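You operate a simulated robot arm through the tools that you are given. There is no shell and no other tool. Be economical: measure what you need, move in short steps, check, and stop when the job is done.

You run a simulated two-armed robot. Do the job below in one go: nothing can be reset, and whatever is moved stays where it is left.

Task
Set the controls near the fitting mat. At the end: the drag lever is switched on; the pawl lever is set to free; the feeler lever is set to in; the press lever is set to in; the centring dial is turned to 50 mm; the clear water jug from the fitting mat is on the mix bench top; the pink valve from the fitting mat is on the middle deck of the stock rack; the green block from the fitting mat is in the grey drawer; the black valve from the build mat is on the middle deck of the stock rack; whatever was shut is shut again. Leave all else as you found it, and nothing knocked over (what rides in a drawer may roll over). Set down upright: water jug.

The check looks at the end state, three seconds after you hand in, the way a careful person would. Anything else that was tipped, shoved, dropped, spilled or broken makes it a failure.

Robot
Two 7-joint arms with two-finger parallel grippers on one trunk, on a base that drives. Base frame: it is fixed to the floor where the robot stands at the start and does not move with it; the origin is under the middle of the robot, x ahead of it, y to its left, z up. Readings come in m, degrees, newtons and seconds.
The left shoulder is at the start at [0.05, 0.177, 1.204], the right one opposite. With the tool pointing down near the work surface each hand reaches from about 0.2 to 0.7 m from the robot's upright axis, wherever it stands, measured 20 degrees to its own side. Places, roughly: black valve [1.25, 0.25, 1]; centring dial [0.9, 0.2, 0.9]; drag lever [3.3, 1.8, 1]; feeler lever [0.7, -0.2, 1.1]; green block (8x5x4 cm) [2.5, 1.2, 0.9]; grey drawer [3.4, 1.9, 0.7]; inside of the grey drawer [3.4, 1.8, 0.7]; middle deck of the stock rack [-5.4, -1.2, 0.6]; mix bench top [-2.7, -2.3, 0.8]; pawl lever [3.1, 1.6, 1]; pink valve [2.25, 1, 1]; press lever [0.8, 0.2, 1.1]; water jug [2.25, 1.25, 1]. Payload 3.43 kg a hand.
Tool frame (each hand has its own): the origin (TCP) lies between the finger pads and is the grasp point; the fingertips stand 0.034 m ahead of it; z points along the fingers, y is the line along which they close. Largest opening 0.128 m; finger width 0.024, thickness 0.012; the body of the gripper, 0.048 by 0.13 m, starts 0.096 m behind the TCP.
Orientation is that of the tool frame in the base frame, as a unit quaternion [w, x, y, z]. With the fingers straight down and closing along the base's y, the tool's x points along the base's -x, its y along +y and its z along -z.

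Tools
- The arms move only by the tool move_arm. It takes "left_deltas", "right_deltas" or both (then of equal length, played together; a hand with none holds still); each is a list that holds one entry, the list of rows, each a list of 7 numbers: the shift along the base's x, y, z in m, then the turn, a rotation vector about the base's x, y, z in degrees, then the opening in per cent of the stroke, from 0 (shut) to 100 (fully open). In form: [[[x, y, z, wx, wy, wz, grip], ...]]. A call has 1 to 8 rows; each row is the pose to reach, as a shift and turn from the pose commanded when the call began. Each row takes 0.2 s and may step no farther than 0.05 m and 8.6 degrees from the row before; otherwise, or with a gripper value out of range, the whole call is refused. A pose out of reach is approached as far as the arm can. The call stops where the force on the tool passes 40 N (or 10 N more than at its start, if that is more) or the arm is blocked; 0.2 s more then pass. The fingers move at their own pace (about 0.108 m/s each) and stop on an object; they squeeze with about 30 N. The grip force told is the motor's: it shows also when the fingers shut on nothing. Time passes only in rows, and 0.2 s behind the last, so rows that repeat a pose let the fingers close. It gives the time, the measured TCP pose, the force on the tool (base axes), the opening and the grip force at its end, in the units of the frame above (readings bear some noise), with the torque about the TCP (base axes, N m) and any sound that the robot's microphone picked up.
- Cameras (640 x 400 px; columns grow to the right, rows downward): "scene" is now at [0.1617, 0.0158, 1.3814]; the picture's right is [0.19, -0.98, 0.00], its down [-0.41, -0.08, -0.91] and it looks along [0.89, 0.17, -0.42] (base axes); focal length 228 px, centre (320, 200). "left" rides on the left gripper at [0.076, 0.011, -0.16] in its tool frame; the picture's right is [-0.15, 0.99, 0.00], its down [-0.88, -0.13, -0.46] and it looks along [-0.45, -0.07, 0.89] (tool axes); focal length 234 px, centre (320, 200). "right" rides on the right gripper at [0.076, -0.011, -0.16] in its tool frame; the picture's right is [0.15, 0.99, 0.00], its down [-0.88, 0.13, -0.46] and it looks along [-0.45, 0.07, 0.89] (tool axes); focal length 234 px, centre (320, 200). There is no depth. A picture from a camera that has moved, and an enlarged one, comes with that camera's place and axes in the base frame and with its lens.
- camera(camera): a new picture of that camera. No time passes.
- raise_lower(by): slides the trunk up (or, below 0, down) by that many m; the arms and the scene camera ride with it, the base frame stays. It gives what a move gives, with no picture.
- roll_base(legs): drives the robot by 1 to 6 legs, each [ahead, turn to the left] in m and degrees, along the robot's own axes; the way and the turn of a leg run together, so that a leg with both is an arc; at most 1.5 m and 180 degrees a leg. The arms and the cameras ride along, it lands a little off, and it stops where it bumps. It gives what a move gives.
- turn_head(pan, tilt): turns the head with the scene camera to pan (to the left, within 80 degrees either way) and tilt (down, from -29 to 69), counted from straight ahead of the robot. It gives what a move gives.
- zoom(camera, box): a new picture of the part [left, top, right, bottom] of that camera's present view, enlarged. No time passes.
- sign_off(): hands the job in; it is judged then, once.

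Work in short steps. Places have to be worked out from the pictures, the camera data and where the tool is seen: move nearer, look again, correct. Check each grasp and each placing, and mend what went wrong. You have 217 turns and 220 pictures in all, those below and enlarged ones among them. Open the grippers and draw the arms clear of the work before you hand the job in, unless the task says otherwise; then end with one line.

The tools are called after ">>>" by a JSON object that holds its "op" and its "data". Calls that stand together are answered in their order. move_arm: Moves the arms, as the interface text tells. Its arguments: {"type":"object","properties":{"left_deltas":{"type":"array","items":{"type":"array","items":{"type":"array","items":{"type":"number"}}}},"right_deltas":{"type":"array","items":{"type":"array","items":{"type":"array","items":{"type":"number"}}}}},"required":[]} The other tools are called the same way: raise_lower (by) slides the trunk up or down; roll_base (legs) drives the base; turn_head (pan, tilt) turns the head that bears the scene camera; camera (camera) takes a picture; zoom (camera, box) takes an enlarged picture of a part of a camera's view; sign_off () hands the job in.

At the start:

```text
time_s: 0.0
left_tcp_pos: [0.3986, 0.2469, 1.3059]
left_ee_rot: [-0.001, 0.0, 1.0, 0.0]
left_contact_force: [-0.5, -1.0, 0.2]
left_moment: [-0.01, -0.03, -0.02]
left_width: 0.1279
left_gripper_force: 0.1
right_tcp_pos: [0.3036, -0.0296, 1.2297]
right_ee_rot: [0.0, 0.0, 1.0, 0.0]
right_contact_force: [0.6, -0.7, -0.1]
right_moment: [0.04, 0.01, 0.01]
right_width: 0.1281
right_gripper_force: 0.0
trunk travel left (down, up): [-0.375, 0.026]
robot x, y, heading: [0.0002, -0.0014, -0.1]
head pan, tilt: [11.0, 24.8]
```

scene: 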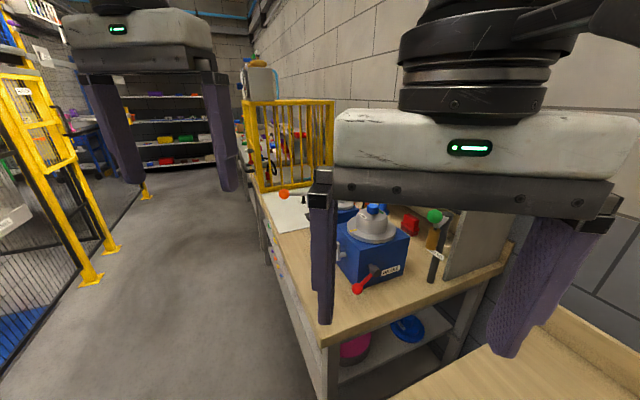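
right: 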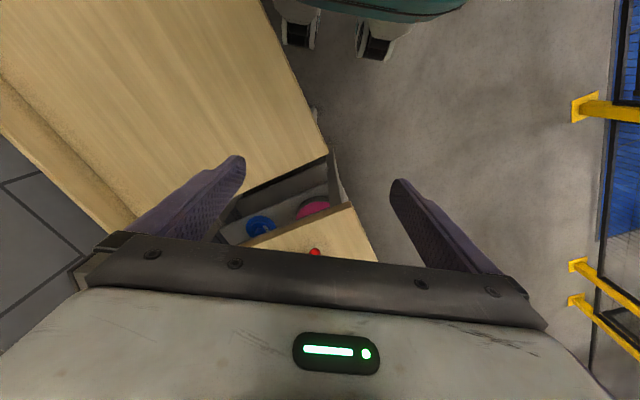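
left: 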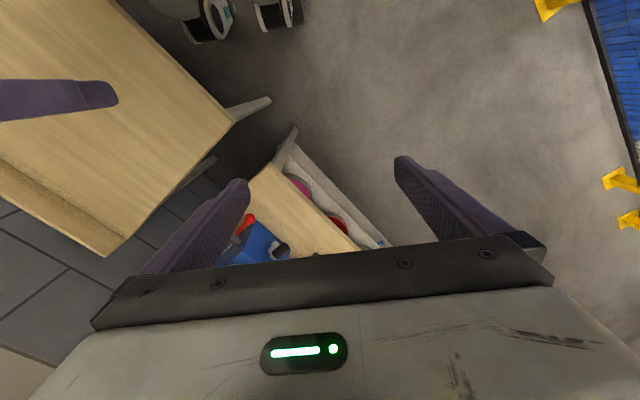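

The scene is partly hidden by the hands. I'll look around with the head first.

>>> {"op": "zoom", "data": {"camera": "scene", "box": [220, 40, 540, 340]}}

>>> {"op": "turn_head", "data": {"pan": 40, "tilt": 15}}

>>> {"op": "camera", "data": {"camera": "scene"}}

```text
1.33 times, centred on (380, 190) of scene
camera zoom: at [0.1617, 0.0158, 1.3814], right [0.19, -0.98, 0.0], down [-0.41, -0.08, -0.91], along [0.89, 0.17, -0.42], focal length 304 px, centre (240, 213)
```

zoom: 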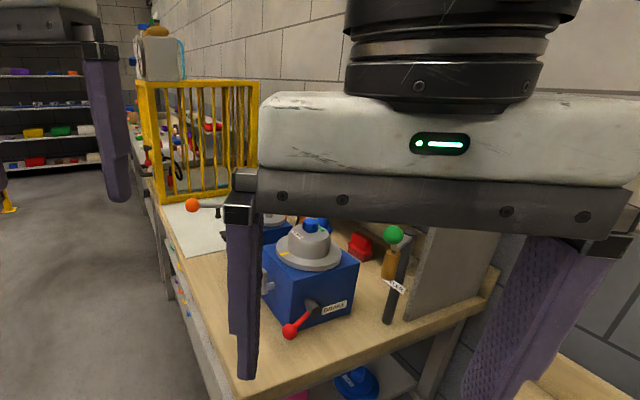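

```text
time_s: 0.9
left_tcp_pos: [0.3986, 0.2474, 1.3067]
left_ee_rot: [-0.001, 0.0, 1.0, 0.001]
left_contact_force: [-0.6, 0.0, -0.1]
left_moment: [0.02, 0.0, -0.02]
left_width: 0.1282
left_gripper_force: 0.0
right_tcp_pos: [0.3032, -0.0313, 1.2299]
right_ee_rot: [0.0, 0.0, 1.0, 0.001]
right_contact_force: [-0.3, -0.2, 0.4]
right_moment: [0.0, 0.02, -0.03]
right_width: 0.1281
right_gripper_force: 0.0
trunk travel left (down, up): [-0.375, 0.026]
robot x, y, heading: [-0.0, 0.0005, 0.1]
head pan, tilt: [40.0, 15.0]
```

```text
215 pictures are left
camera scene: at [0.1428, 0.0581, 1.3974], right [0.64, -0.77, 0.0], down [-0.2, -0.17, -0.97], along [0.74, 0.62, -0.26], focal length 228 px, centre (320, 200)
```

scene: 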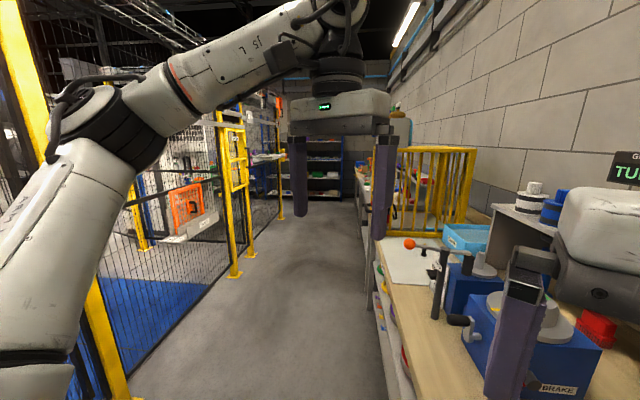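

Looking at the nearest station and the sign at right.

>>> {"op": "turn_head", "data": {"pan": -15, "tilt": 5}}

>>> {"op": "camera", "data": {"camera": "scene"}}

```text
time_s: 2.2
left_tcp_pos: [0.3985, 0.2465, 1.3071]
left_ee_rot: [0.0, 0.0, 1.0, -0.001]
left_contact_force: [-0.5, -0.4, 0.5]
left_moment: [0.04, 0.0, 0.01]
left_width: 0.128
left_gripper_force: 0.1
right_tcp_pos: [0.3026, -0.0289, 1.2302]
right_ee_rot: [-0.001, 0.0, 1.0, 0.001]
right_contact_force: [-0.7, -0.2, -1.0]
right_moment: [0.0, 0.02, 0.01]
right_width: 0.1282
right_gripper_force: 0.0
trunk travel left (down, up): [-0.375, 0.026]
robot x, y, heading: [-0.0012, -0.0008, 0.1]
head pan, tilt: [-15.0, 5.0]
```

```text
214 pictures are left
camera scene: at [0.1599, -0.0256, 1.4136], right [-0.26, -0.97, 0.0], down [-0.08, 0.02, -1.0], along [0.96, -0.26, -0.09], focal length 228 px, centre (320, 200)
```

scene: 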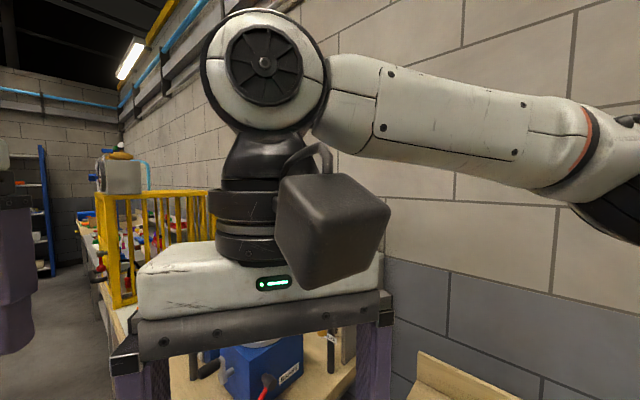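

I'll swing the right hand aside to the right (high, clear of things), and the left hand a bit to the left, to unblock the view.

>>> {"op": "move_arm", "data": {"right_deltas": [[[0, -0.045, 0, 0, 0, 0, 100], [0, -0.09, 0, 0, 0, 0, 100], [0, -0.135, 0, 0, 0, 0, 100], [0, -0.18, 0, 0, 0, 0, 100], [-0.02, -0.22, 0, 0, 0, 0, 100], [-0.04, -0.26, 0, 0, 0, 0, 100], [-0.06, -0.3, 0, 0, 0, 0, 100], [-0.08, -0.34, 0, 0, 0, 0, 100]]], "left_deltas": [[[-0.02, 0.03, 0, 0, 0, 0, 100], [-0.04, 0.06, 0, 0, 0, 0, 100], [-0.06, 0.09, 0, 0, 0, 0, 100], [-0.08, 0.12, 0, 0, 0, 0, 100], [-0.1, 0.13, 0, 0, 0, 0, 100], [-0.12, 0.14, 0, 0, 0, 0, 100], [-0.14, 0.15, 0, 0, 0, 0, 100], [-0.16, 0.16, 0, 0, 0, 0, 100]]]}}

>>> {"op": "turn_head", "data": {"pan": 5, "tilt": 25}}

>>> {"op": "camera", "data": {"camera": "scene"}}

```text
time_s: 4.0
left_tcp_pos: [0.3077, 0.3495, 1.2652]
left_ee_rot: [0.001, 0.0, 1.0, 0.0]
left_contact_force: [-0.7, 0.1, -0.2]
left_moment: [-0.01, 0.01, -0.04]
left_width: 0.1276
left_gripper_force: 0.0
left hand out of reach, approached as far as the arm can: row 4, 5, 6, 7, 8
right_tcp_pos: [0.2524, -0.3269, 1.215]
right_ee_rot: [0.001, -0.001, 1.0, 0.001]
right_contact_force: [0.2, -0.3, 0.6]
right_moment: [-0.02, 0.01, -0.03]
right_width: 0.1279
right_gripper_force: 0.0
right hand out of reach, approached as far as the arm can: row 7, 8
trunk travel left (down, up): [-0.375, 0.026]
robot x, y, heading: [-0.0016, 0.0029, -0.2]
head pan, tilt: [-15.0, 5.0]
```

```text
time_s: 4.8
left_tcp_pos: [0.3086, 0.3504, 1.2659]
left_ee_rot: [-0.001, 0.0, 1.0, 0.0]
left_contact_force: [0.5, -0.3, 0.5]
left_moment: [0.0, 0.01, 0.0]
left_width: 0.1281
left_gripper_force: 0.1
right_tcp_pos: [0.2515, -0.3279, 1.2148]
right_ee_rot: [0.001, 0.0, 1.0, 0.0]
right_contact_force: [0.3, -0.1, 0.7]
right_moment: [0.04, 0.01, -0.02]
right_width: 0.1279
right_gripper_force: 0.0
trunk travel left (down, up): [-0.375, 0.026]
robot x, y, heading: [0.0021, -0.0017, -0.0]
head pan, tilt: [5.0, 25.0]
```

```text
213 pictures are left
camera scene: at [0.163, 0.0061, 1.3812], right [0.09, -1.0, 0.0], down [-0.42, -0.04, -0.91], along [0.9, 0.08, -0.42], focal length 228 px, centre (320, 200)
```

scene: 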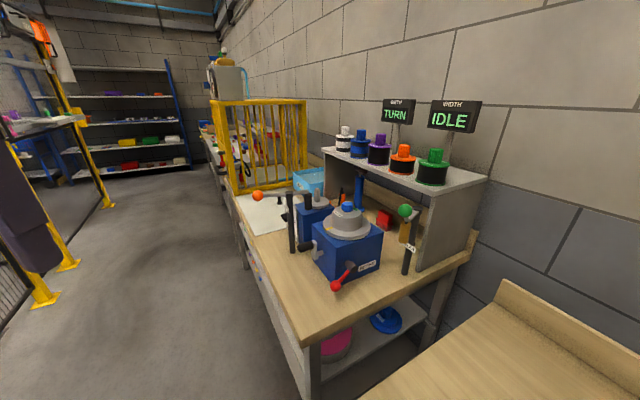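

>>> {"op": "zoom", "data": {"camera": "scene", "box": [220, 100, 500, 300]}}

>>> {"op": "zoom", "data": {"camera": "scene", "box": [270, 170, 430, 300]}}

>>> {"op": "zoom", "data": {"camera": "scene", "box": [190, 60, 330, 220]}}

```text
2.00 times, centred on (360, 200) of scene
camera zoom: at [0.163, 0.0061, 1.3812], right [0.09, -1.0, 0.0], down [-0.42, -0.04, -0.91], along [0.9, 0.08, -0.42], focal length 456 px, centre (240, 200)
```

zoom: 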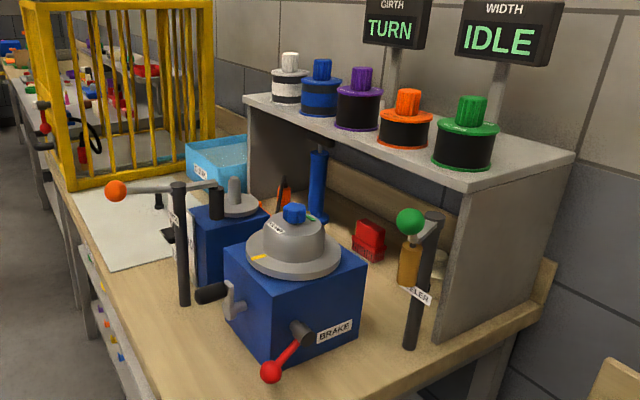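

```text
3.08 times, centred on (350, 235) of scene
camera zoom: at [0.163, 0.0061, 1.3812], right [0.09, -1.0, 0.0], down [-0.42, -0.04, -0.91], along [0.9, 0.08, -0.42], focal length 701 px, centre (228, 92)
```

zoom: 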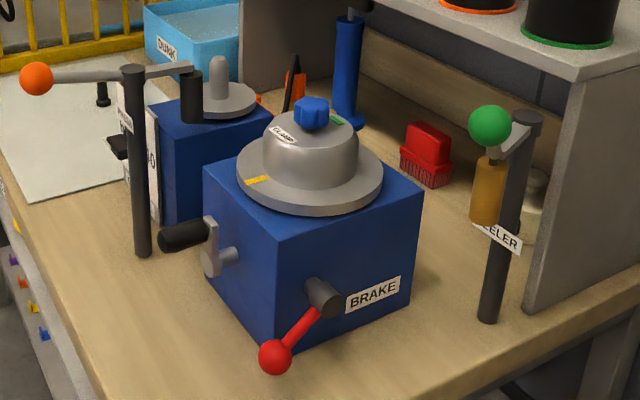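

```text
2.50 times, centred on (260, 140) of scene
camera zoom: at [0.163, 0.0061, 1.3812], right [0.09, -1.0, 0.0], down [-0.42, -0.04, -0.91], along [0.9, 0.08, -0.42], focal length 570 px, centre (470, 350)
```

zoom: 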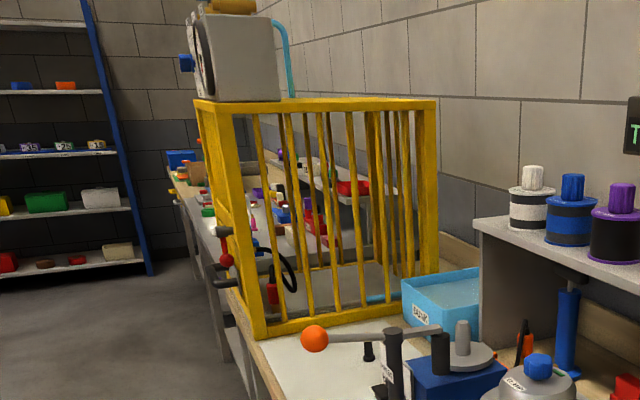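

I've worked out that the bench front edge runs at about 35° heading, its near corner at about (0.49, 0.08). The press lever is the orange ball, the feeler the green ball. I'll drive into the aisle in front of this station and face it.

>>> {"op": "roll_base", "data": {"legs": [[0, 65], [0.71, 0], [0, -119.5]]}}

>>> {"op": "turn_head", "data": {"pan": 0, "tilt": 28}}

>>> {"op": "camera", "data": {"camera": "scene"}}

```text
time_s: 16.4
left_tcp_pos: [0.772, 0.6187, 1.266]
left_ee_rot: [0.0, 0.442, 0.897, -0.001]
left_contact_force: [-0.7, -0.6, 0.0]
left_moment: [0.0, 0.01, 0.01]
left_width: 0.128
left_gripper_force: 0.1
right_tcp_pos: [0.1993, 0.2505, 1.2139]
right_ee_rot: [-0.001, 0.441, 0.897, 0.0]
right_contact_force: [0.0, 0.1, 0.8]
right_moment: [0.02, -0.03, -0.01]
right_width: 0.1279
right_gripper_force: 0.0
trunk travel left (down, up): [-0.375, 0.026]
robot x, y, heading: [0.3055, 0.6509, -52.7]
head pan, tilt: [5.0, 25.0]
```

```text
time_s: 17.1
left_tcp_pos: [0.7718, 0.618, 1.2656]
left_ee_rot: [0.0, 0.443, 0.897, 0.0]
left_contact_force: [-0.2, -1.0, -0.3]
left_moment: [0.03, 0.0, -0.01]
left_width: 0.128
left_gripper_force: 0.0
right_tcp_pos: [0.1986, 0.2502, 1.2157]
right_ee_rot: [0.0, 0.441, 0.898, 0.0]
right_contact_force: [1.2, 0.4, 0.4]
right_moment: [0.02, 0.05, 0.05]
right_width: 0.128
right_gripper_force: 0.0
trunk travel left (down, up): [-0.375, 0.026]
robot x, y, heading: [0.3061, 0.6459, -52.5]
head pan, tilt: [0.0, 28.0]
```

```text
209 pictures are left
camera scene: at [0.4052, 0.5198, 1.3764], right [-0.79, -0.61, 0.0], down [-0.29, 0.37, -0.88], along [0.54, -0.7, -0.47], focal length 228 px, centre (320, 200)
```

scene: 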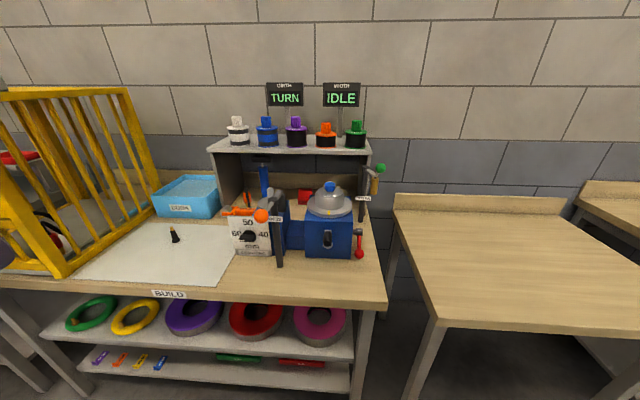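

>>> {"op": "zoom", "data": {"camera": "scene", "box": [140, 150, 400, 300]}}

>>> {"op": "zoom", "data": {"camera": "scene", "box": [210, 170, 310, 280]}}

>>> {"op": "zoom", "data": {"camera": "scene", "box": [290, 150, 390, 270]}}

```text
2.46 times, centred on (270, 225) of scene
camera zoom: at [0.4052, 0.5198, 1.3764], right [-0.79, -0.61, 0.0], down [-0.29, 0.37, -0.88], along [0.54, -0.7, -0.47], focal length 561 px, centre (443, 138)
```

zoom: 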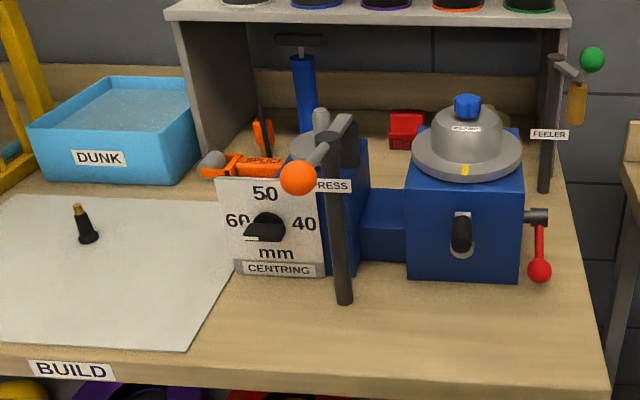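

```text
3.64 times, centred on (260, 225) of scene
camera zoom: at [0.4052, 0.5198, 1.3764], right [-0.79, -0.61, 0.0], down [-0.29, 0.37, -0.88], along [0.54, -0.7, -0.47], focal length 829 px, centre (538, 109)
```

zoom: 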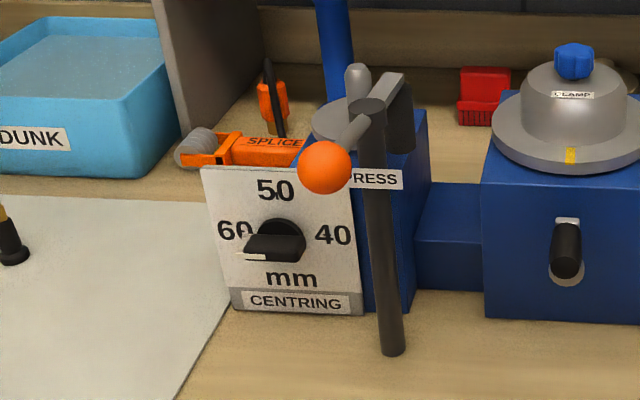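

```text
3.33 times, centred on (340, 210) of scene
camera zoom: at [0.4052, 0.5198, 1.3764], right [-0.79, -0.61, 0.0], down [-0.29, 0.37, -0.88], along [0.54, -0.7, -0.47], focal length 760 px, centre (253, 167)
```

zoom: 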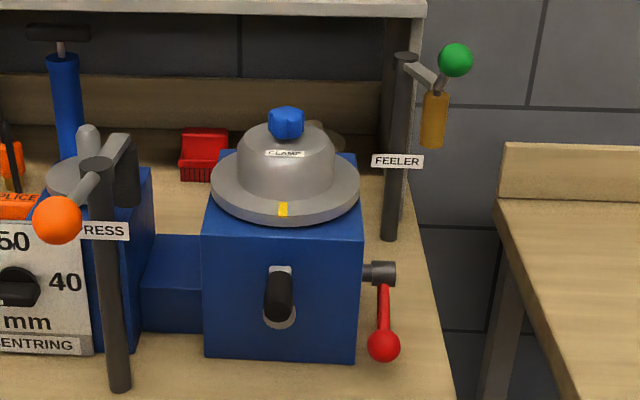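

The station is clear now: centring dial (pointing at 60) on the white plate, press post in front, feeler post at right rear. I move 0.2 m closer, then prepare the left hand for the dial.

>>> {"op": "roll_base", "data": {"legs": [[0.2, -2]]}}

>>> {"op": "turn_head", "data": {"pan": 5, "tilt": 40}}

>>> {"op": "camera", "data": {"camera": "scene"}}

>>> {"op": "camera", "data": {"camera": "left"}}

```text
time_s: 18.7
left_tcp_pos: [0.8876, 0.4447, 1.2654]
left_ee_rot: [0.0, 0.456, 0.89, 0.0]
left_contact_force: [0.1, 0.2, 0.5]
left_moment: [0.06, -0.02, 0.03]
left_width: 0.128
left_gripper_force: 0.0
right_tcp_pos: [0.3052, 0.0954, 1.2147]
right_ee_rot: [0.0, 0.456, 0.89, 0.0]
right_contact_force: [-0.5, 0.9, -0.9]
right_moment: [0.01, 0.04, 0.0]
right_width: 0.1276
right_gripper_force: 0.1
trunk travel left (down, up): [-0.375, 0.026]
robot x, y, heading: [0.4231, 0.4886, -54.4]
head pan, tilt: [0.0, 28.0]
```

```text
time_s: 19.4
left_tcp_pos: [0.8872, 0.4451, 1.2658]
left_ee_rot: [0.0, 0.457, 0.89, 0.0]
left_contact_force: [0.1, 0.1, 0.1]
left_moment: [-0.01, 0.0, -0.03]
left_width: 0.1282
left_gripper_force: 0.1
right_tcp_pos: [0.3041, 0.096, 1.2149]
right_ee_rot: [0.0, 0.457, 0.89, 0.0]
right_contact_force: [0.5, -0.7, -0.2]
right_moment: [0.0, -0.03, 0.0]
right_width: 0.128
right_gripper_force: 0.0
trunk travel left (down, up): [-0.375, 0.026]
robot x, y, heading: [0.4207, 0.4898, -54.2]
head pan, tilt: [5.0, 40.0]
```

```text
205 pictures are left
camera scene: at [0.5206, 0.3685, 1.3579], right [-0.76, -0.65, 0.0], down [-0.42, 0.49, -0.77], along [0.5, -0.58, -0.64], focal length 228 px, centre (320, 200)
```

scene: 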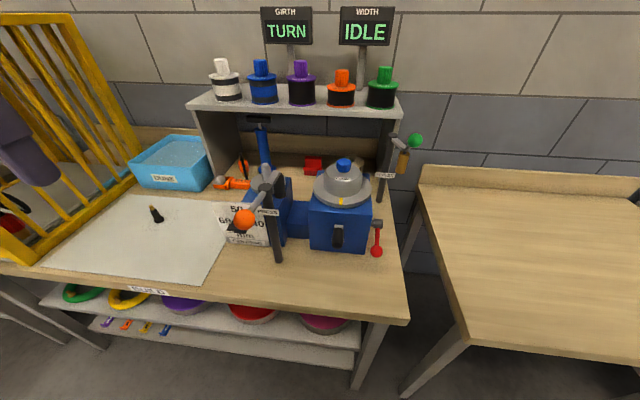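

```text
204 pictures are left
camera left: at [0.8518, 0.5144, 1.4248], right [0.89, 0.46, 0.0], down [0.41, -0.79, 0.46], along [0.21, -0.41, -0.89], focal length 234 px, centre (320, 200)
```

left: 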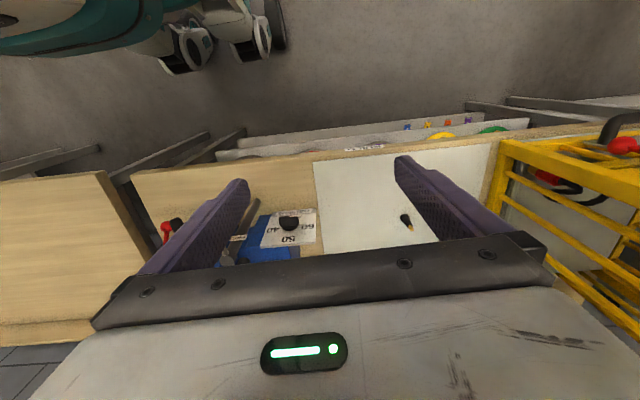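

Dial knob triangulates to about (0.923, 0.208, 0.951). I'll turn the left hand to point forward with fingers closing vertically (camera side to the left), moving it a bit forward, in two calls.

>>> {"op": "move_arm", "data": {"left_deltas": [[[0.01, -0.024, -0.005, -1.1, -6.85, -4.9, 60], [0.019, -0.048, -0.01, -2.2, -13.7, -9.8, 60], [0.028, -0.072, -0.015, -3.3, -20.55, -14.7, 60], [0.038, -0.096, -0.02, -4.4, -27.4, -19.6, 60], [0.047, -0.12, -0.025, -5.5, -34.25, -24.5, 60], [0.057, -0.143, -0.03, -6.6, -41.1, -29.4, 60], [0.066, -0.167, -0.035, -7.7, -47.95, -34.3, 60], [0.076, -0.191, -0.04, -8.8, -54.8, -39.2, 60]]]}}

>>> {"op": "move_arm", "data": {"left_deltas": [[[0, 0, 0, -1.1, -6.85, -4.9, 60], [0, 0, 0, -2.2, -13.7, -9.8, 60], [0, 0, 0, -3.3, -20.55, -14.7, 60], [0, 0, 0, -4.4, -27.4, -19.6, 60], [0, 0, 0, -5.5, -34.25, -24.5, 60], [0, 0, 0, -6.76, -41.9, -30.0, 60]]]}}

>>> {"op": "camera", "data": {"camera": "scene"}}

>>> {"op": "camera", "data": {"camera": "left"}}

```text
time_s: 21.2
left_tcp_pos: [0.9627, 0.2537, 1.2257]
left_ee_rot: [0.434, 0.666, 0.59, 0.141]
left_contact_force: [0.1, 0.4, -0.3]
left_moment: [0.02, 0.02, 0.03]
left_width: 0.0767
left_gripper_force: 0.0
right_tcp_pos: [0.3041, 0.0958, 1.2143]
right_ee_rot: [0.0, 0.456, 0.89, 0.0]
right_contact_force: [0.7, -0.2, -0.4]
right_moment: [0.05, 0.0, -0.02]
right_width: 0.128
right_gripper_force: 0.1
trunk travel left (down, up): [-0.375, 0.026]
robot x, y, heading: [0.4211, 0.4909, -54.2]
head pan, tilt: [5.0, 40.0]
```

```text
refused: row 6 steps farther than a row can; nothing moved
```

```text
203 pictures are left
camera scene: at [0.5209, 0.3682, 1.3578], right [-0.76, -0.65, 0.0], down [-0.42, 0.49, -0.77], along [0.5, -0.58, -0.64], focal length 228 px, centre (320, 200)
```

scene: 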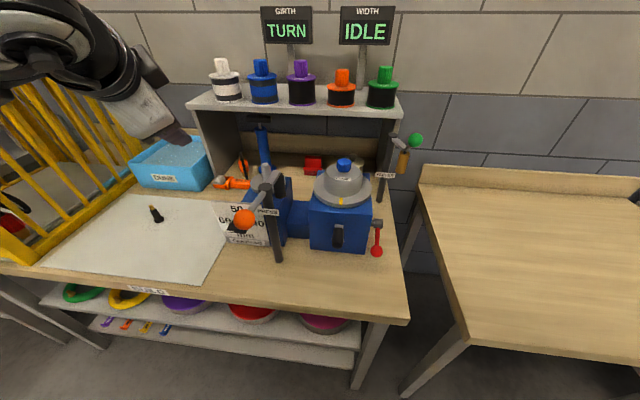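

```text
202 pictures are left
camera left: at [0.8773, 0.3894, 1.3022], right [0.62, -0.06, 0.79], down [-0.64, -0.62, 0.45], along [0.46, -0.78, -0.42], focal length 234 px, centre (320, 200)
```

left: 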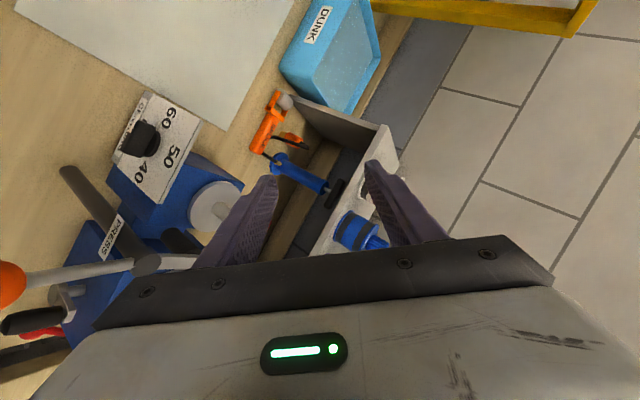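

Continuing the rotation while backing 8 cm from the panel.

>>> {"op": "move_arm", "data": {"left_deltas": [[[-0.007, 0.009, 0, -1.0, -6.0, -4.3, 60], [-0.014, 0.018, 0, -1.94, -12, -8.6, 60], [-0.02, 0.027, 0, -2.9, -18, -12.9, 60], [-0.027, 0.036, 0, -3.9, -24, -17.2, 60], [-0.034, 0.046, 0, -4.83, -30, -21.5, 60], [-0.041, 0.056, 0, -5.8, -36, -25.8, 60], [-0.047, 0.065, 0, -6.76, -41.9, -30.0, 60]]]}}

>>> {"op": "camera", "data": {"camera": "left"}}

```text
time_s: 22.8
left_tcp_pos: [0.9455, 0.2508, 1.2639]
left_ee_rot: [0.671, 0.675, 0.227, 0.208]
left_contact_force: [-0.5, -0.7, -0.4]
left_moment: [0.02, 0.01, 0.02]
left_width: 0.0766
left_gripper_force: 0.2
left hand out of reach, approached as far as the arm can: row 4, 5, 6, 7
right_tcp_pos: [0.3037, 0.0958, 1.2149]
right_ee_rot: [0.0, 0.457, 0.89, 0.001]
right_contact_force: [-0.2, 0.2, 0.4]
right_moment: [0.01, -0.06, 0.0]
right_width: 0.1283
right_gripper_force: 0.0
trunk travel left (down, up): [-0.375, 0.026]
robot x, y, heading: [0.4263, 0.4925, -54.2]
head pan, tilt: [5.0, 40.0]
```

```text
201 pictures are left
camera left: at [0.9135, 0.4261, 1.2749], right [-0.09, -0.08, 0.99], down [-0.98, -0.15, -0.1], along [0.15, -0.99, -0.07], focal length 234 px, centre (320, 200)
```

left: 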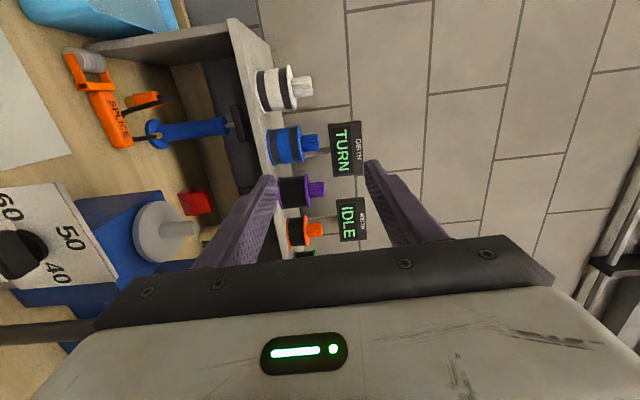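

Orientation is right but the wrist is too near the body. I'll back the robot 0.12 m, which also pulls the hand back from the panel, then lower.

>>> {"op": "roll_base", "data": {"legs": [[-0.12, 0]]}}

>>> {"op": "move_arm", "data": {"left_deltas": [[[0, 0, -0.04, 0, 0, 0, 60], [0, 0, -0.08, 0, 0, 0, 60], [0, 0, -0.12, 0, 0, 0, 60], [0, 0, -0.16, 0, 0, 0, 60]]]}}

>>> {"op": "camera", "data": {"camera": "left"}}

>>> {"op": "camera", "data": {"camera": "scene"}}

```text
time_s: 24.1
left_tcp_pos: [0.8768, 0.3479, 1.264]
left_ee_rot: [0.672, 0.674, 0.228, 0.206]
left_contact_force: [0.5, 0.5, 0.4]
left_moment: [0.02, 0.03, 0.01]
left_width: 0.077
left_gripper_force: 0.1
right_tcp_pos: [0.2342, 0.1933, 1.2144]
right_ee_rot: [0.001, 0.456, 0.89, -0.001]
right_contact_force: [-0.2, 1.7, 0.3]
right_moment: [-0.05, -0.03, 0.01]
right_width: 0.1282
right_gripper_force: 0.1
trunk travel left (down, up): [-0.375, 0.026]
robot x, y, heading: [0.357, 0.5893, -54.5]
head pan, tilt: [5.0, 40.0]
```

```text
time_s: 25.1
left_tcp_pos: [0.8775, 0.3464, 1.2637]
left_ee_rot: [0.671, 0.675, 0.228, 0.206]
left_contact_force: [-0.3, 0.9, 0.1]
left_moment: [-0.02, 0.0, -0.02]
left_width: 0.0767
left_gripper_force: 0.1
left hand out of reach, approached as far as the arm can: row 1, 2, 3, 4
right_tcp_pos: [0.2341, 0.1922, 1.214]
right_ee_rot: [0.0, 0.456, 0.89, 0.0]
right_contact_force: [-0.5, 0.3, -0.2]
right_moment: [0.01, 0.04, 0.02]
right_width: 0.1279
right_gripper_force: 0.0
trunk travel left (down, up): [-0.375, 0.026]
robot x, y, heading: [0.3569, 0.5899, -54.2]
head pan, tilt: [5.0, 40.0]
```

```text
200 pictures are left
camera left: at [0.8453, 0.5216, 1.2745], right [-0.09, -0.08, 0.99], down [-0.98, -0.15, -0.1], along [0.15, -0.99, -0.07], focal length 234 px, centre (320, 200)
```

left: 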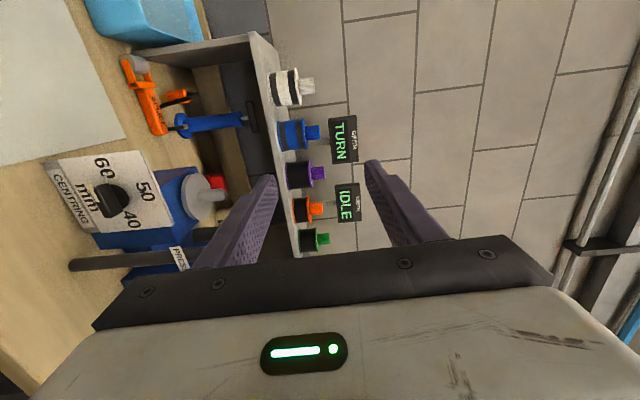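

```text
199 pictures are left
camera scene: at [0.4516, 0.4643, 1.3578], right [-0.76, -0.65, 0.0], down [-0.42, 0.49, -0.77], along [0.5, -0.58, -0.64], focal length 228 px, centre (320, 200)
```

scene: 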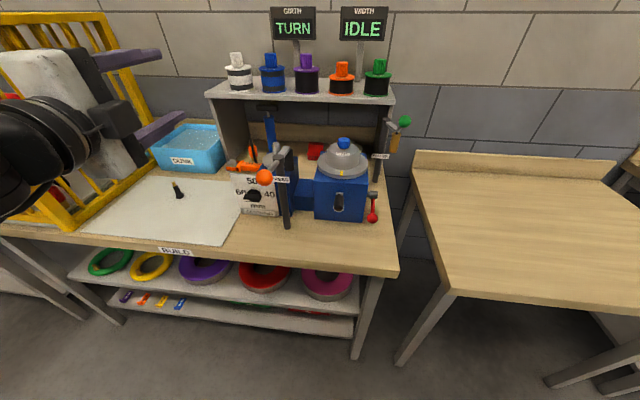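

Lowering straight isn't reachable from here; I try moving forward and down (away from the body).

>>> {"op": "move_arm", "data": {"left_deltas": [[[0.023, -0.032, -0.0, 0, 0, 0, 60], [0.047, -0.065, 0, 0, 0, 0, 60], [0.07, -0.097, -0.0, 0, 0, 0, 60], [0.07, -0.097, -0.04, 0, 0, 0, 60], [0.07, -0.097, -0.08, 0, 0, 0, 60], [0.07, -0.097, -0.12, 0, 0, 0, 60]]]}}

```text
time_s: 26.5
left_tcp_pos: [0.9828, 0.2877, 1.2866]
left_ee_rot: [0.668, 0.676, 0.232, 0.208]
left_contact_force: [0.6, 0.1, 0.3]
left_moment: [0.0, 0.0, 0.04]
left_width: 0.0768
left_gripper_force: 0.0
left hand out of reach, approached as far as the arm can: row 1, 2, 3, 4, 5, 6
right_tcp_pos: [0.2344, 0.192, 1.2148]
right_ee_rot: [0.0, 0.456, 0.89, 0.0]
right_contact_force: [0.1, -0.7, 0.6]
right_moment: [-0.01, -0.02, 0.0]
right_width: 0.1281
right_gripper_force: 0.1
trunk travel left (down, up): [-0.375, 0.026]
robot x, y, heading: [0.351, 0.5877, -54.4]
head pan, tilt: [5.0, 40.0]
```

The wrist limits favour this pose at shoulder height, so I'll use the trunk: back off a bit, lower it 0.3 m, then look.

>>> {"op": "roll_base", "data": {"legs": [[-0.1, 0]]}}

>>> {"op": "raise_lower", "data": {"by": -0.28}}

>>> {"op": "camera", "data": {"camera": "left"}}

>>> {"op": "camera", "data": {"camera": "scene"}}

```text
time_s: 27.6
left_tcp_pos: [0.9249, 0.3699, 1.2852]
left_ee_rot: [0.668, 0.676, 0.23, 0.208]
left_contact_force: [-0.5, 1.3, 0.8]
left_moment: [-0.01, 0.02, 0.01]
left_width: 0.0767
left_gripper_force: 0.1
right_tcp_pos: [0.1769, 0.2738, 1.2147]
right_ee_rot: [0.0, 0.457, 0.89, 0.0]
right_contact_force: [0.5, 0.6, -0.3]
right_moment: [-0.03, -0.06, 0.02]
right_width: 0.1279
right_gripper_force: 0.1
trunk travel left (down, up): [-0.375, 0.026]
robot x, y, heading: [0.2973, 0.6649, -54.1]
head pan, tilt: [5.0, 40.0]
```

```text
time_s: 30.4
left_tcp_pos: [0.9237, 0.3692, 1.0053]
left_ee_rot: [0.668, 0.676, 0.231, 0.208]
left_contact_force: [0.1, 0.0, -0.1]
left_moment: [-0.02, 0.01, -0.02]
left_width: 0.0771
left_gripper_force: 0.0
right_tcp_pos: [0.1774, 0.2729, 0.9346]
right_ee_rot: [0.0, 0.457, 0.89, 0.0]
right_contact_force: [0.9, -0.5, -0.4]
right_moment: [-0.02, 0.02, -0.04]
right_width: 0.1281
right_gripper_force: 0.0
trunk travel left (down, up): [-0.095, 0.306]
robot x, y, heading: [0.2979, 0.6679, -54.5]
head pan, tilt: [5.0, 40.0]
```

```text
198 pictures are left
camera left: at [0.8916, 0.5428, 1.018], right [-0.08, -0.09, 0.99], down [-0.98, -0.15, -0.1], along [0.16, -0.98, -0.07], focal length 234 px, centre (320, 200)
```

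left: 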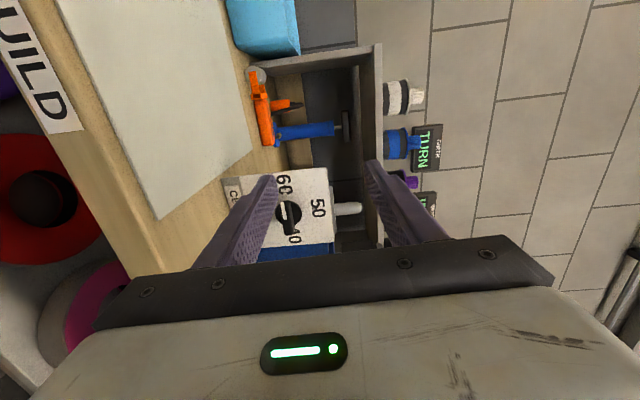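

```text
197 pictures are left
camera scene: at [0.3939, 0.5449, 1.0779], right [-0.76, -0.65, 0.0], down [-0.42, 0.49, -0.77], along [0.5, -0.58, -0.64], focal length 228 px, centre (320, 200)
```

scene: 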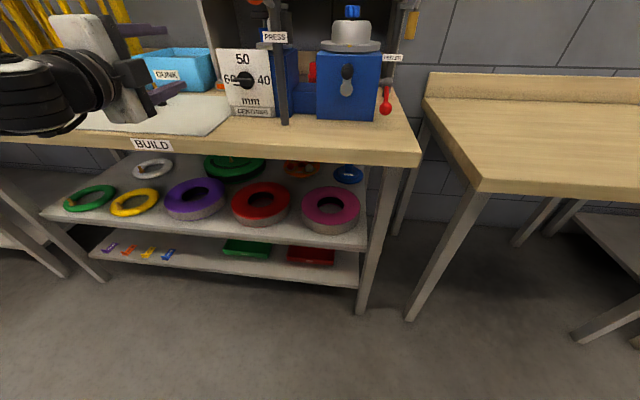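

>>> {"op": "zoom", "data": {"camera": "left", "box": [230, 160, 360, 260]}}

>>> {"op": "zoom", "data": {"camera": "scene", "box": [200, 30, 320, 130]}}

```text
4.00 times, centred on (295, 210) of left
camera zoom: at [0.8916, 0.5428, 1.018], right [-0.08, -0.09, 0.99], down [-0.98, -0.15, -0.1], along [0.16, -0.98, -0.07], focal length 937 px, centre (420, 160)
```

zoom: 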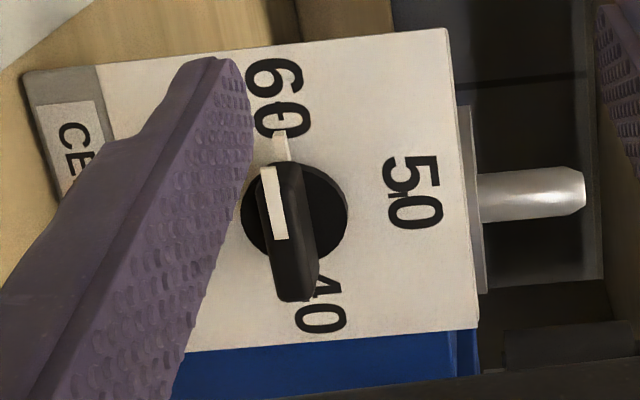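

```text
4.00 times, centred on (260, 80) of scene
camera zoom: at [0.3939, 0.5449, 1.0779], right [-0.76, -0.65, 0.0], down [-0.42, 0.49, -0.77], along [0.5, -0.58, -0.64], focal length 912 px, centre (560, 680)
```

zoom: 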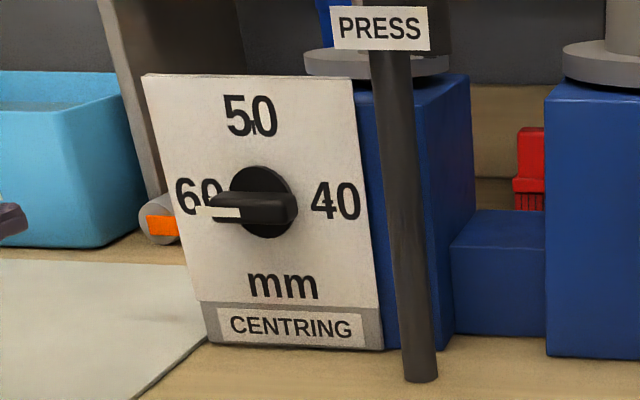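

Knob centre triangulates to (0.931, 0.199, 0.945), bar horizontal. I shift the hand right and down to line up in front of it.

>>> {"op": "move_arm", "data": {"left_deltas": [[[-0.025, -0.018, -0.015, 0, 0, 0, 60], [-0.051, -0.036, -0.03, 0, 0, 0, 60], [-0.076, -0.055, -0.045, 0, 0, 0, 60], [-0.076, -0.055, -0.06, 0, 0, 0, 60]]]}}

```text
time_s: 31.4
left_tcp_pos: [0.9067, 0.3609, 0.9994]
left_ee_rot: [0.666, 0.678, 0.233, 0.208]
left_contact_force: [0.0, -0.3, -0.5]
left_moment: [0.0, 0.01, 0.01]
left_width: 0.0768
left_gripper_force: 0.0
left hand out of reach, approached as far as the arm can: row 1, 2, 3, 4
right_tcp_pos: [0.1772, 0.272, 0.9337]
right_ee_rot: [0.0, 0.456, 0.89, -0.001]
right_contact_force: [0.3, -0.1, 0.3]
right_moment: [0.0, 0.02, 0.0]
right_width: 0.128
right_gripper_force: 0.0
trunk travel left (down, up): [-0.095, 0.306]
robot x, y, heading: [0.2919, 0.6703, -54.3]
head pan, tilt: [5.0, 40.0]
```

This roll is at a wrist limit. Better plan: use the natural roll (fingers closing horizontally, pointing forward and ~20° down), push the bar's right end down with closed fingers, then squeeze the now-upright bar to align it to 50. I roll the hand back.

>>> {"op": "move_arm", "data": {"left_deltas": [[[0, 0, 0, -4.96, 6.9, 0, 0], [0, 0, 0, -9.93, 13.8, 0, 0], [0, 0, 0, -14.9, 20.7, 0, 0], [0, 0, 0, -19.86, 27.6, 0, 0], [0, 0, 0, -24.8, 34.5, 0, 0], [0, 0, 0, -29.8, 41.4, 0, 0], [0, 0, 0, -34.75, 48.3, 0, 0], [0, 0, 0, -39.7, 55.2, 0, 0]]]}}

>>> {"op": "move_arm", "data": {"left_deltas": [[[0, 0, 0, -4.3, 5.95, 0, 0], [0, 0, 0, -8.6, 11.9, 0, 0], [0, 0, 0, -12.85, 17.85, 0, 0]]]}}

```text
time_s: 33.2
left_tcp_pos: [0.9082, 0.3627, 0.9999]
left_ee_rot: [0.669, 0.436, 0.563, -0.211]
left_contact_force: [0.0, -1.3, -1.1]
left_moment: [0.0, 0.03, 0.0]
left_width: 0.0
left_gripper_force: 30.0
right_tcp_pos: [0.1775, 0.2724, 0.9357]
right_ee_rot: [0.0, 0.456, 0.89, 0.001]
right_contact_force: [0.2, 0.1, -0.2]
right_moment: [0.01, 0.03, 0.02]
right_width: 0.1279
right_gripper_force: 0.0
trunk travel left (down, up): [-0.095, 0.306]
robot x, y, heading: [0.2971, 0.6691, -54.3]
head pan, tilt: [5.0, 40.0]
```

```text
time_s: 34.0
left_tcp_pos: [0.9072, 0.3628, 0.9989]
left_ee_rot: [0.617, 0.323, 0.632, -0.339]
left_contact_force: [0.7, -0.1, 0.2]
left_moment: [0.0, 0.01, 0.0]
left_width: 0.0
left_gripper_force: 29.5
right_tcp_pos: [0.1774, 0.2723, 0.9344]
right_ee_rot: [-0.001, 0.456, 0.89, -0.001]
right_contact_force: [0.2, 0.2, 0.4]
right_moment: [-0.02, 0.01, 0.01]
right_width: 0.128
right_gripper_force: 0.1
trunk travel left (down, up): [-0.095, 0.306]
robot x, y, heading: [0.2961, 0.6674, -54.1]
head pan, tilt: [5.0, 40.0]
```

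>>> {"op": "move_arm", "data": {"left_deltas": [[[-0.028, -0.002, 0, 4.05, 2.93, 0, 0], [-0.056, -0.004, 0, 8.1, 5.85, 0, 0], [-0.085, -0.006, 0, 12.15, 8.8, 0, 0], [-0.113, -0.0075, 0, 16.2, 11.7, 0, 0]]]}}

>>> {"op": "roll_base", "data": {"legs": [[0.12, 0]]}}

>>> {"op": "camera", "data": {"camera": "left"}}

>>> {"op": "camera", "data": {"camera": "scene"}}

```text
time_s: 35.0
left_tcp_pos: [0.793, 0.3536, 0.9988]
left_ee_rot: [0.5, 0.37, 0.733, -0.275]
left_contact_force: [-0.7, -0.2, 0.0]
left_moment: [0.01, -0.02, -0.04]
left_width: 0.0
left_gripper_force: 29.8
right_tcp_pos: [0.1775, 0.273, 0.935]
right_ee_rot: [0.0, 0.456, 0.89, 0.0]
right_contact_force: [0.9, -0.1, 1.1]
right_moment: [0.02, 0.01, 0.02]
right_width: 0.1279
right_gripper_force: 0.1
trunk travel left (down, up): [-0.095, 0.306]
robot x, y, heading: [0.2979, 0.6683, -54.4]
head pan, tilt: [5.0, 40.0]
```

```text
time_s: 36.3
left_tcp_pos: [0.864, 0.2592, 0.9981]
left_ee_rot: [0.5, 0.369, 0.733, -0.275]
left_contact_force: [0.3, 0.0, -0.5]
left_moment: [0.0, 0.0, 0.03]
left_width: 0.0
left_gripper_force: 30.2
right_tcp_pos: [0.2473, 0.1769, 0.934]
right_ee_rot: [-0.001, 0.455, 0.89, -0.001]
right_contact_force: [-0.4, 0.5, 0.6]
right_moment: [-0.02, -0.04, -0.04]
right_width: 0.128
right_gripper_force: 0.0
trunk travel left (down, up): [-0.095, 0.306]
robot x, y, heading: [0.3637, 0.572, -54.2]
head pan, tilt: [5.0, 40.0]
```

```text
194 pictures are left
camera left: at [0.7708, 0.409, 0.9821], right [0.84, 0.53, 0.1], down [-0.15, 0.04, 0.99], along [0.52, -0.85, 0.11], focal length 234 px, centre (320, 200)
```

left: 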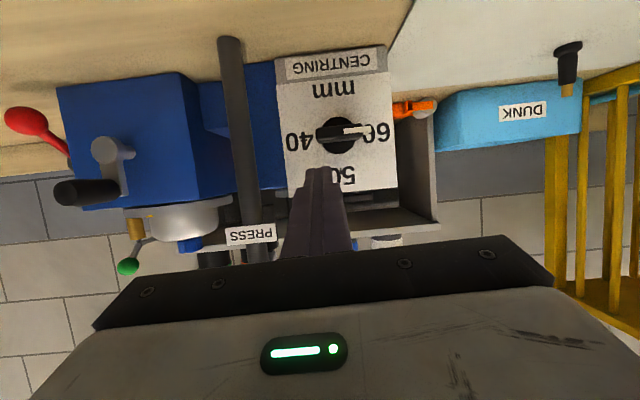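

```text
193 pictures are left
camera scene: at [0.4634, 0.4488, 1.0778], right [-0.76, -0.65, 0.0], down [-0.42, 0.49, -0.77], along [0.5, -0.58, -0.64], focal length 228 px, centre (320, 200)
```

scene: 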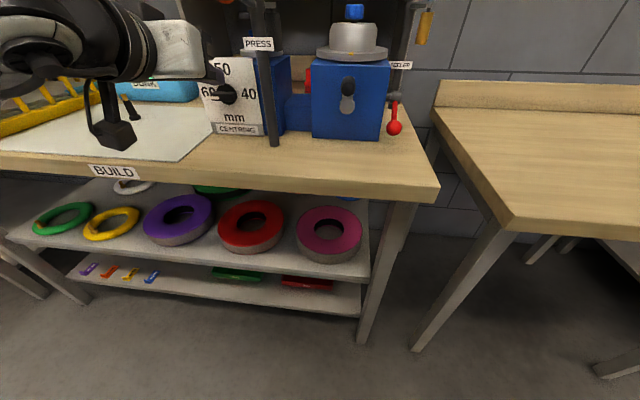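

The fingers are above the bar's right half. I go forward 4.4 cm then press down 3.5 cm.

>>> {"op": "move_arm", "data": {"left_deltas": [[[0.013, -0.018, -0.004, 0, 0, 0, 0], [0.0255, -0.0355, -0.008, 0, 0, 0, 0], [0.0255, -0.0355, -0.015, 0, 0, 0, 0], [0.0255, -0.0355, -0.022, 0, 0, 0, 0], [0.0255, -0.0355, -0.029, 0, 0, 0, 0], [0.0255, -0.0355, -0.036, 0, 0, 0, 0]]]}}

>>> {"op": "camera", "data": {"camera": "left"}}

```text
time_s: 37.7
left_tcp_pos: [0.8892, 0.2224, 0.9622]
left_ee_rot: [0.5, 0.37, 0.734, -0.275]
left_contact_force: [0.1, -3.5, 3.1]
left_moment: [-0.11, -0.08, -0.06]
left_width: 0.0
left_gripper_force: 30.2
right_tcp_pos: [0.2479, 0.1753, 0.9334]
right_ee_rot: [-0.001, 0.456, 0.89, 0.0]
right_contact_force: [-0.1, -0.2, 0.7]
right_moment: [-0.02, -0.01, 0.01]
right_width: 0.1282
right_gripper_force: 0.0
trunk travel left (down, up): [-0.095, 0.306]
robot x, y, heading: [0.3655, 0.5727, -54.3]
head pan, tilt: [5.0, 40.0]
```

```text
192 pictures are left
camera left: at [0.7958, 0.3729, 0.946], right [0.84, 0.53, 0.1], down [-0.15, 0.04, 0.99], along [0.52, -0.85, 0.11], focal length 234 px, centre (320, 200)
```

left: 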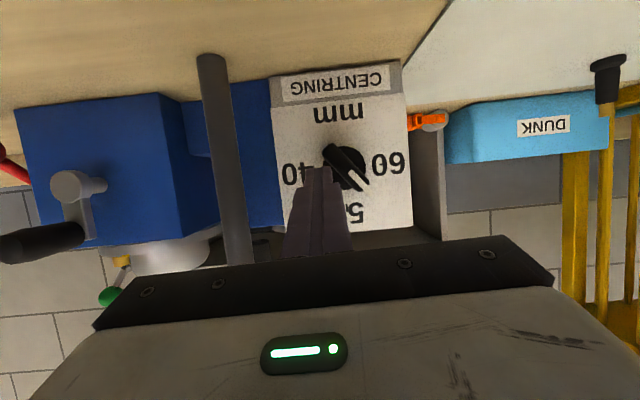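

Bar is at about 45°. Press another 1 cm, then retreat and look.

>>> {"op": "move_arm", "data": {"left_deltas": [[[0, 0, -0.006, 0, 0, 0, 0], [0, 0, -0.012, 0, 0, 0, 0], [-0.012, 0.016, -0.012, 0, 0, 0, 0], [-0.026, 0.036, -0.012, 0, 0, 0, 40], [-0.026, 0.036, -0.01, 0, 0, 0, 40]]]}}

>>> {"op": "camera", "data": {"camera": "left"}}

```text
time_s: 38.9
left_tcp_pos: [0.8619, 0.2585, 0.9526]
left_ee_rot: [0.5, 0.369, 0.734, -0.274]
left_contact_force: [-0.2, 0.5, 0.0]
left_moment: [0.01, 0.03, -0.01]
left_width: 0.0512
left_gripper_force: 0.0
right_tcp_pos: [0.2468, 0.1759, 0.9344]
right_ee_rot: [0.001, 0.456, 0.89, 0.0]
right_contact_force: [0.9, -0.4, 0.2]
right_moment: [0.0, 0.02, 0.01]
right_width: 0.128
right_gripper_force: 0.1
trunk travel left (down, up): [-0.095, 0.306]
robot x, y, heading: [0.3646, 0.5747, -54.1]
head pan, tilt: [5.0, 40.0]
```

```text
191 pictures are left
camera left: at [0.7695, 0.4106, 0.9358], right [0.84, 0.53, 0.1], down [-0.15, 0.04, 0.99], along [0.52, -0.85, 0.11], focal length 234 px, centre (320, 200)
```

left: 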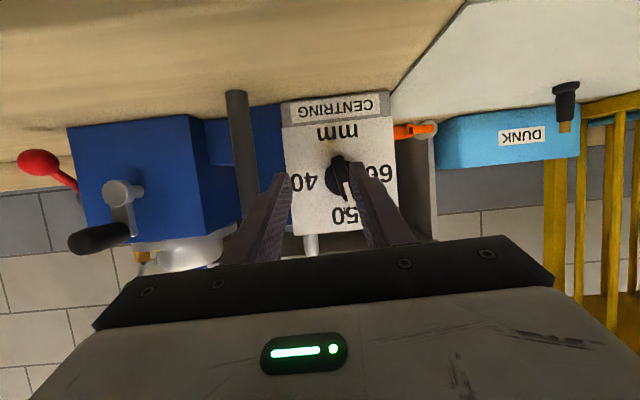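

Nearly upright now. I centre on the knob, go forward, and squeeze to align the bar vertical.

>>> {"op": "move_arm", "data": {"left_deltas": [[[0.017, 0.0123, 0.001, 0, 0, 0, 40], [0.031, -0.007, 0.001, 0, 0, 0, 40], [0.044, -0.025, 0.001, 0, 0, 0, 40], [0.044, -0.025, 0.001, 0, 0, 0, 0], [0.044, -0.025, 0.001, 0, 0, 0, 0]]]}}

>>> {"op": "zoom", "data": {"camera": "left", "box": [240, 50, 440, 260]}}

```text
time_s: 40.1
left_tcp_pos: [0.9087, 0.2349, 0.952]
left_ee_rot: [0.5, 0.369, 0.734, -0.275]
left_contact_force: [4.0, 0.9, 0.7]
left_moment: [0.04, -0.1, -0.72]
left_width: 0.0142
left_gripper_force: 45.1
right_tcp_pos: [0.247, 0.1772, 0.9351]
right_ee_rot: [0.0, 0.455, 0.89, -0.001]
right_contact_force: [0.7, 0.3, 0.2]
right_moment: [0.01, -0.05, 0.01]
right_width: 0.1281
right_gripper_force: 0.0
trunk travel left (down, up): [-0.095, 0.306]
robot x, y, heading: [0.3658, 0.5686, -54.2]
head pan, tilt: [5.0, 40.0]
```

```text
1.90 times, centred on (340, 155) of left
camera zoom: at [0.8148, 0.3846, 0.9365], right [0.84, 0.53, 0.1], down [-0.15, 0.04, 0.99], along [0.52, -0.85, 0.11], focal length 446 px, centre (282, 286)
```

zoom: 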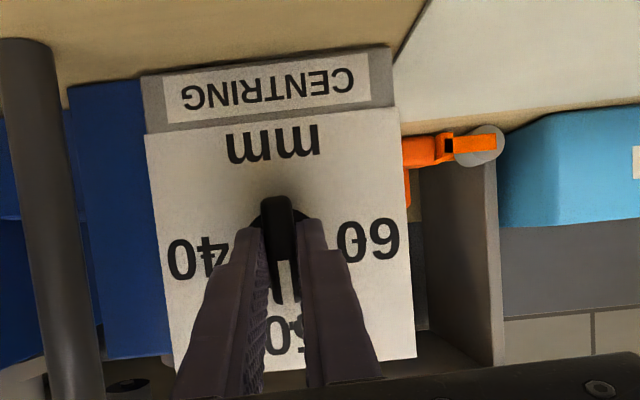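

The bar is aligned with 50. Open and retreat 9 cm, then check.

>>> {"op": "move_arm", "data": {"left_deltas": [[[0, 0, 0, 0, 0, 0, 40], [0, 0, 0, 0, 0, 0, 40], [-0.026, 0.036, 0.005, 0, 0, 0, 40], [-0.052, 0.073, 0.01, 0, 0, 0, 40]]]}}

>>> {"op": "zoom", "data": {"camera": "left", "box": [240, 50, 440, 260]}}

```text
time_s: 41.1
left_tcp_pos: [0.8583, 0.3081, 0.9612]
left_ee_rot: [0.5, 0.368, 0.734, -0.274]
left_contact_force: [-0.3, -0.1, -0.3]
left_moment: [-0.01, -0.02, 0.01]
left_width: 0.0512
left_gripper_force: 0.0
right_tcp_pos: [0.2472, 0.1758, 0.9335]
right_ee_rot: [0.0, 0.456, 0.89, 0.0]
right_contact_force: [0.2, 0.5, 0.5]
right_moment: [0.02, 0.03, -0.02]
right_width: 0.1278
right_gripper_force: 0.1
trunk travel left (down, up): [-0.095, 0.306]
robot x, y, heading: [0.3674, 0.5708, -54.1]
head pan, tilt: [5.0, 40.0]
```

```text
1.90 times, centred on (340, 155) of left
camera zoom: at [0.7641, 0.459, 0.9463], right [0.84, 0.53, 0.1], down [-0.15, 0.04, 0.99], along [0.52, -0.85, 0.11], focal length 446 px, centre (282, 286)
```

zoom: 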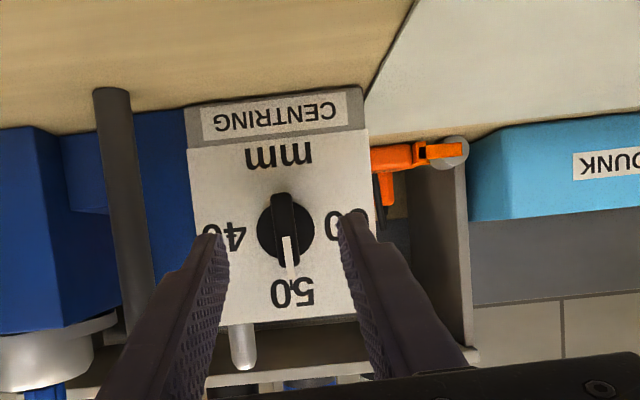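

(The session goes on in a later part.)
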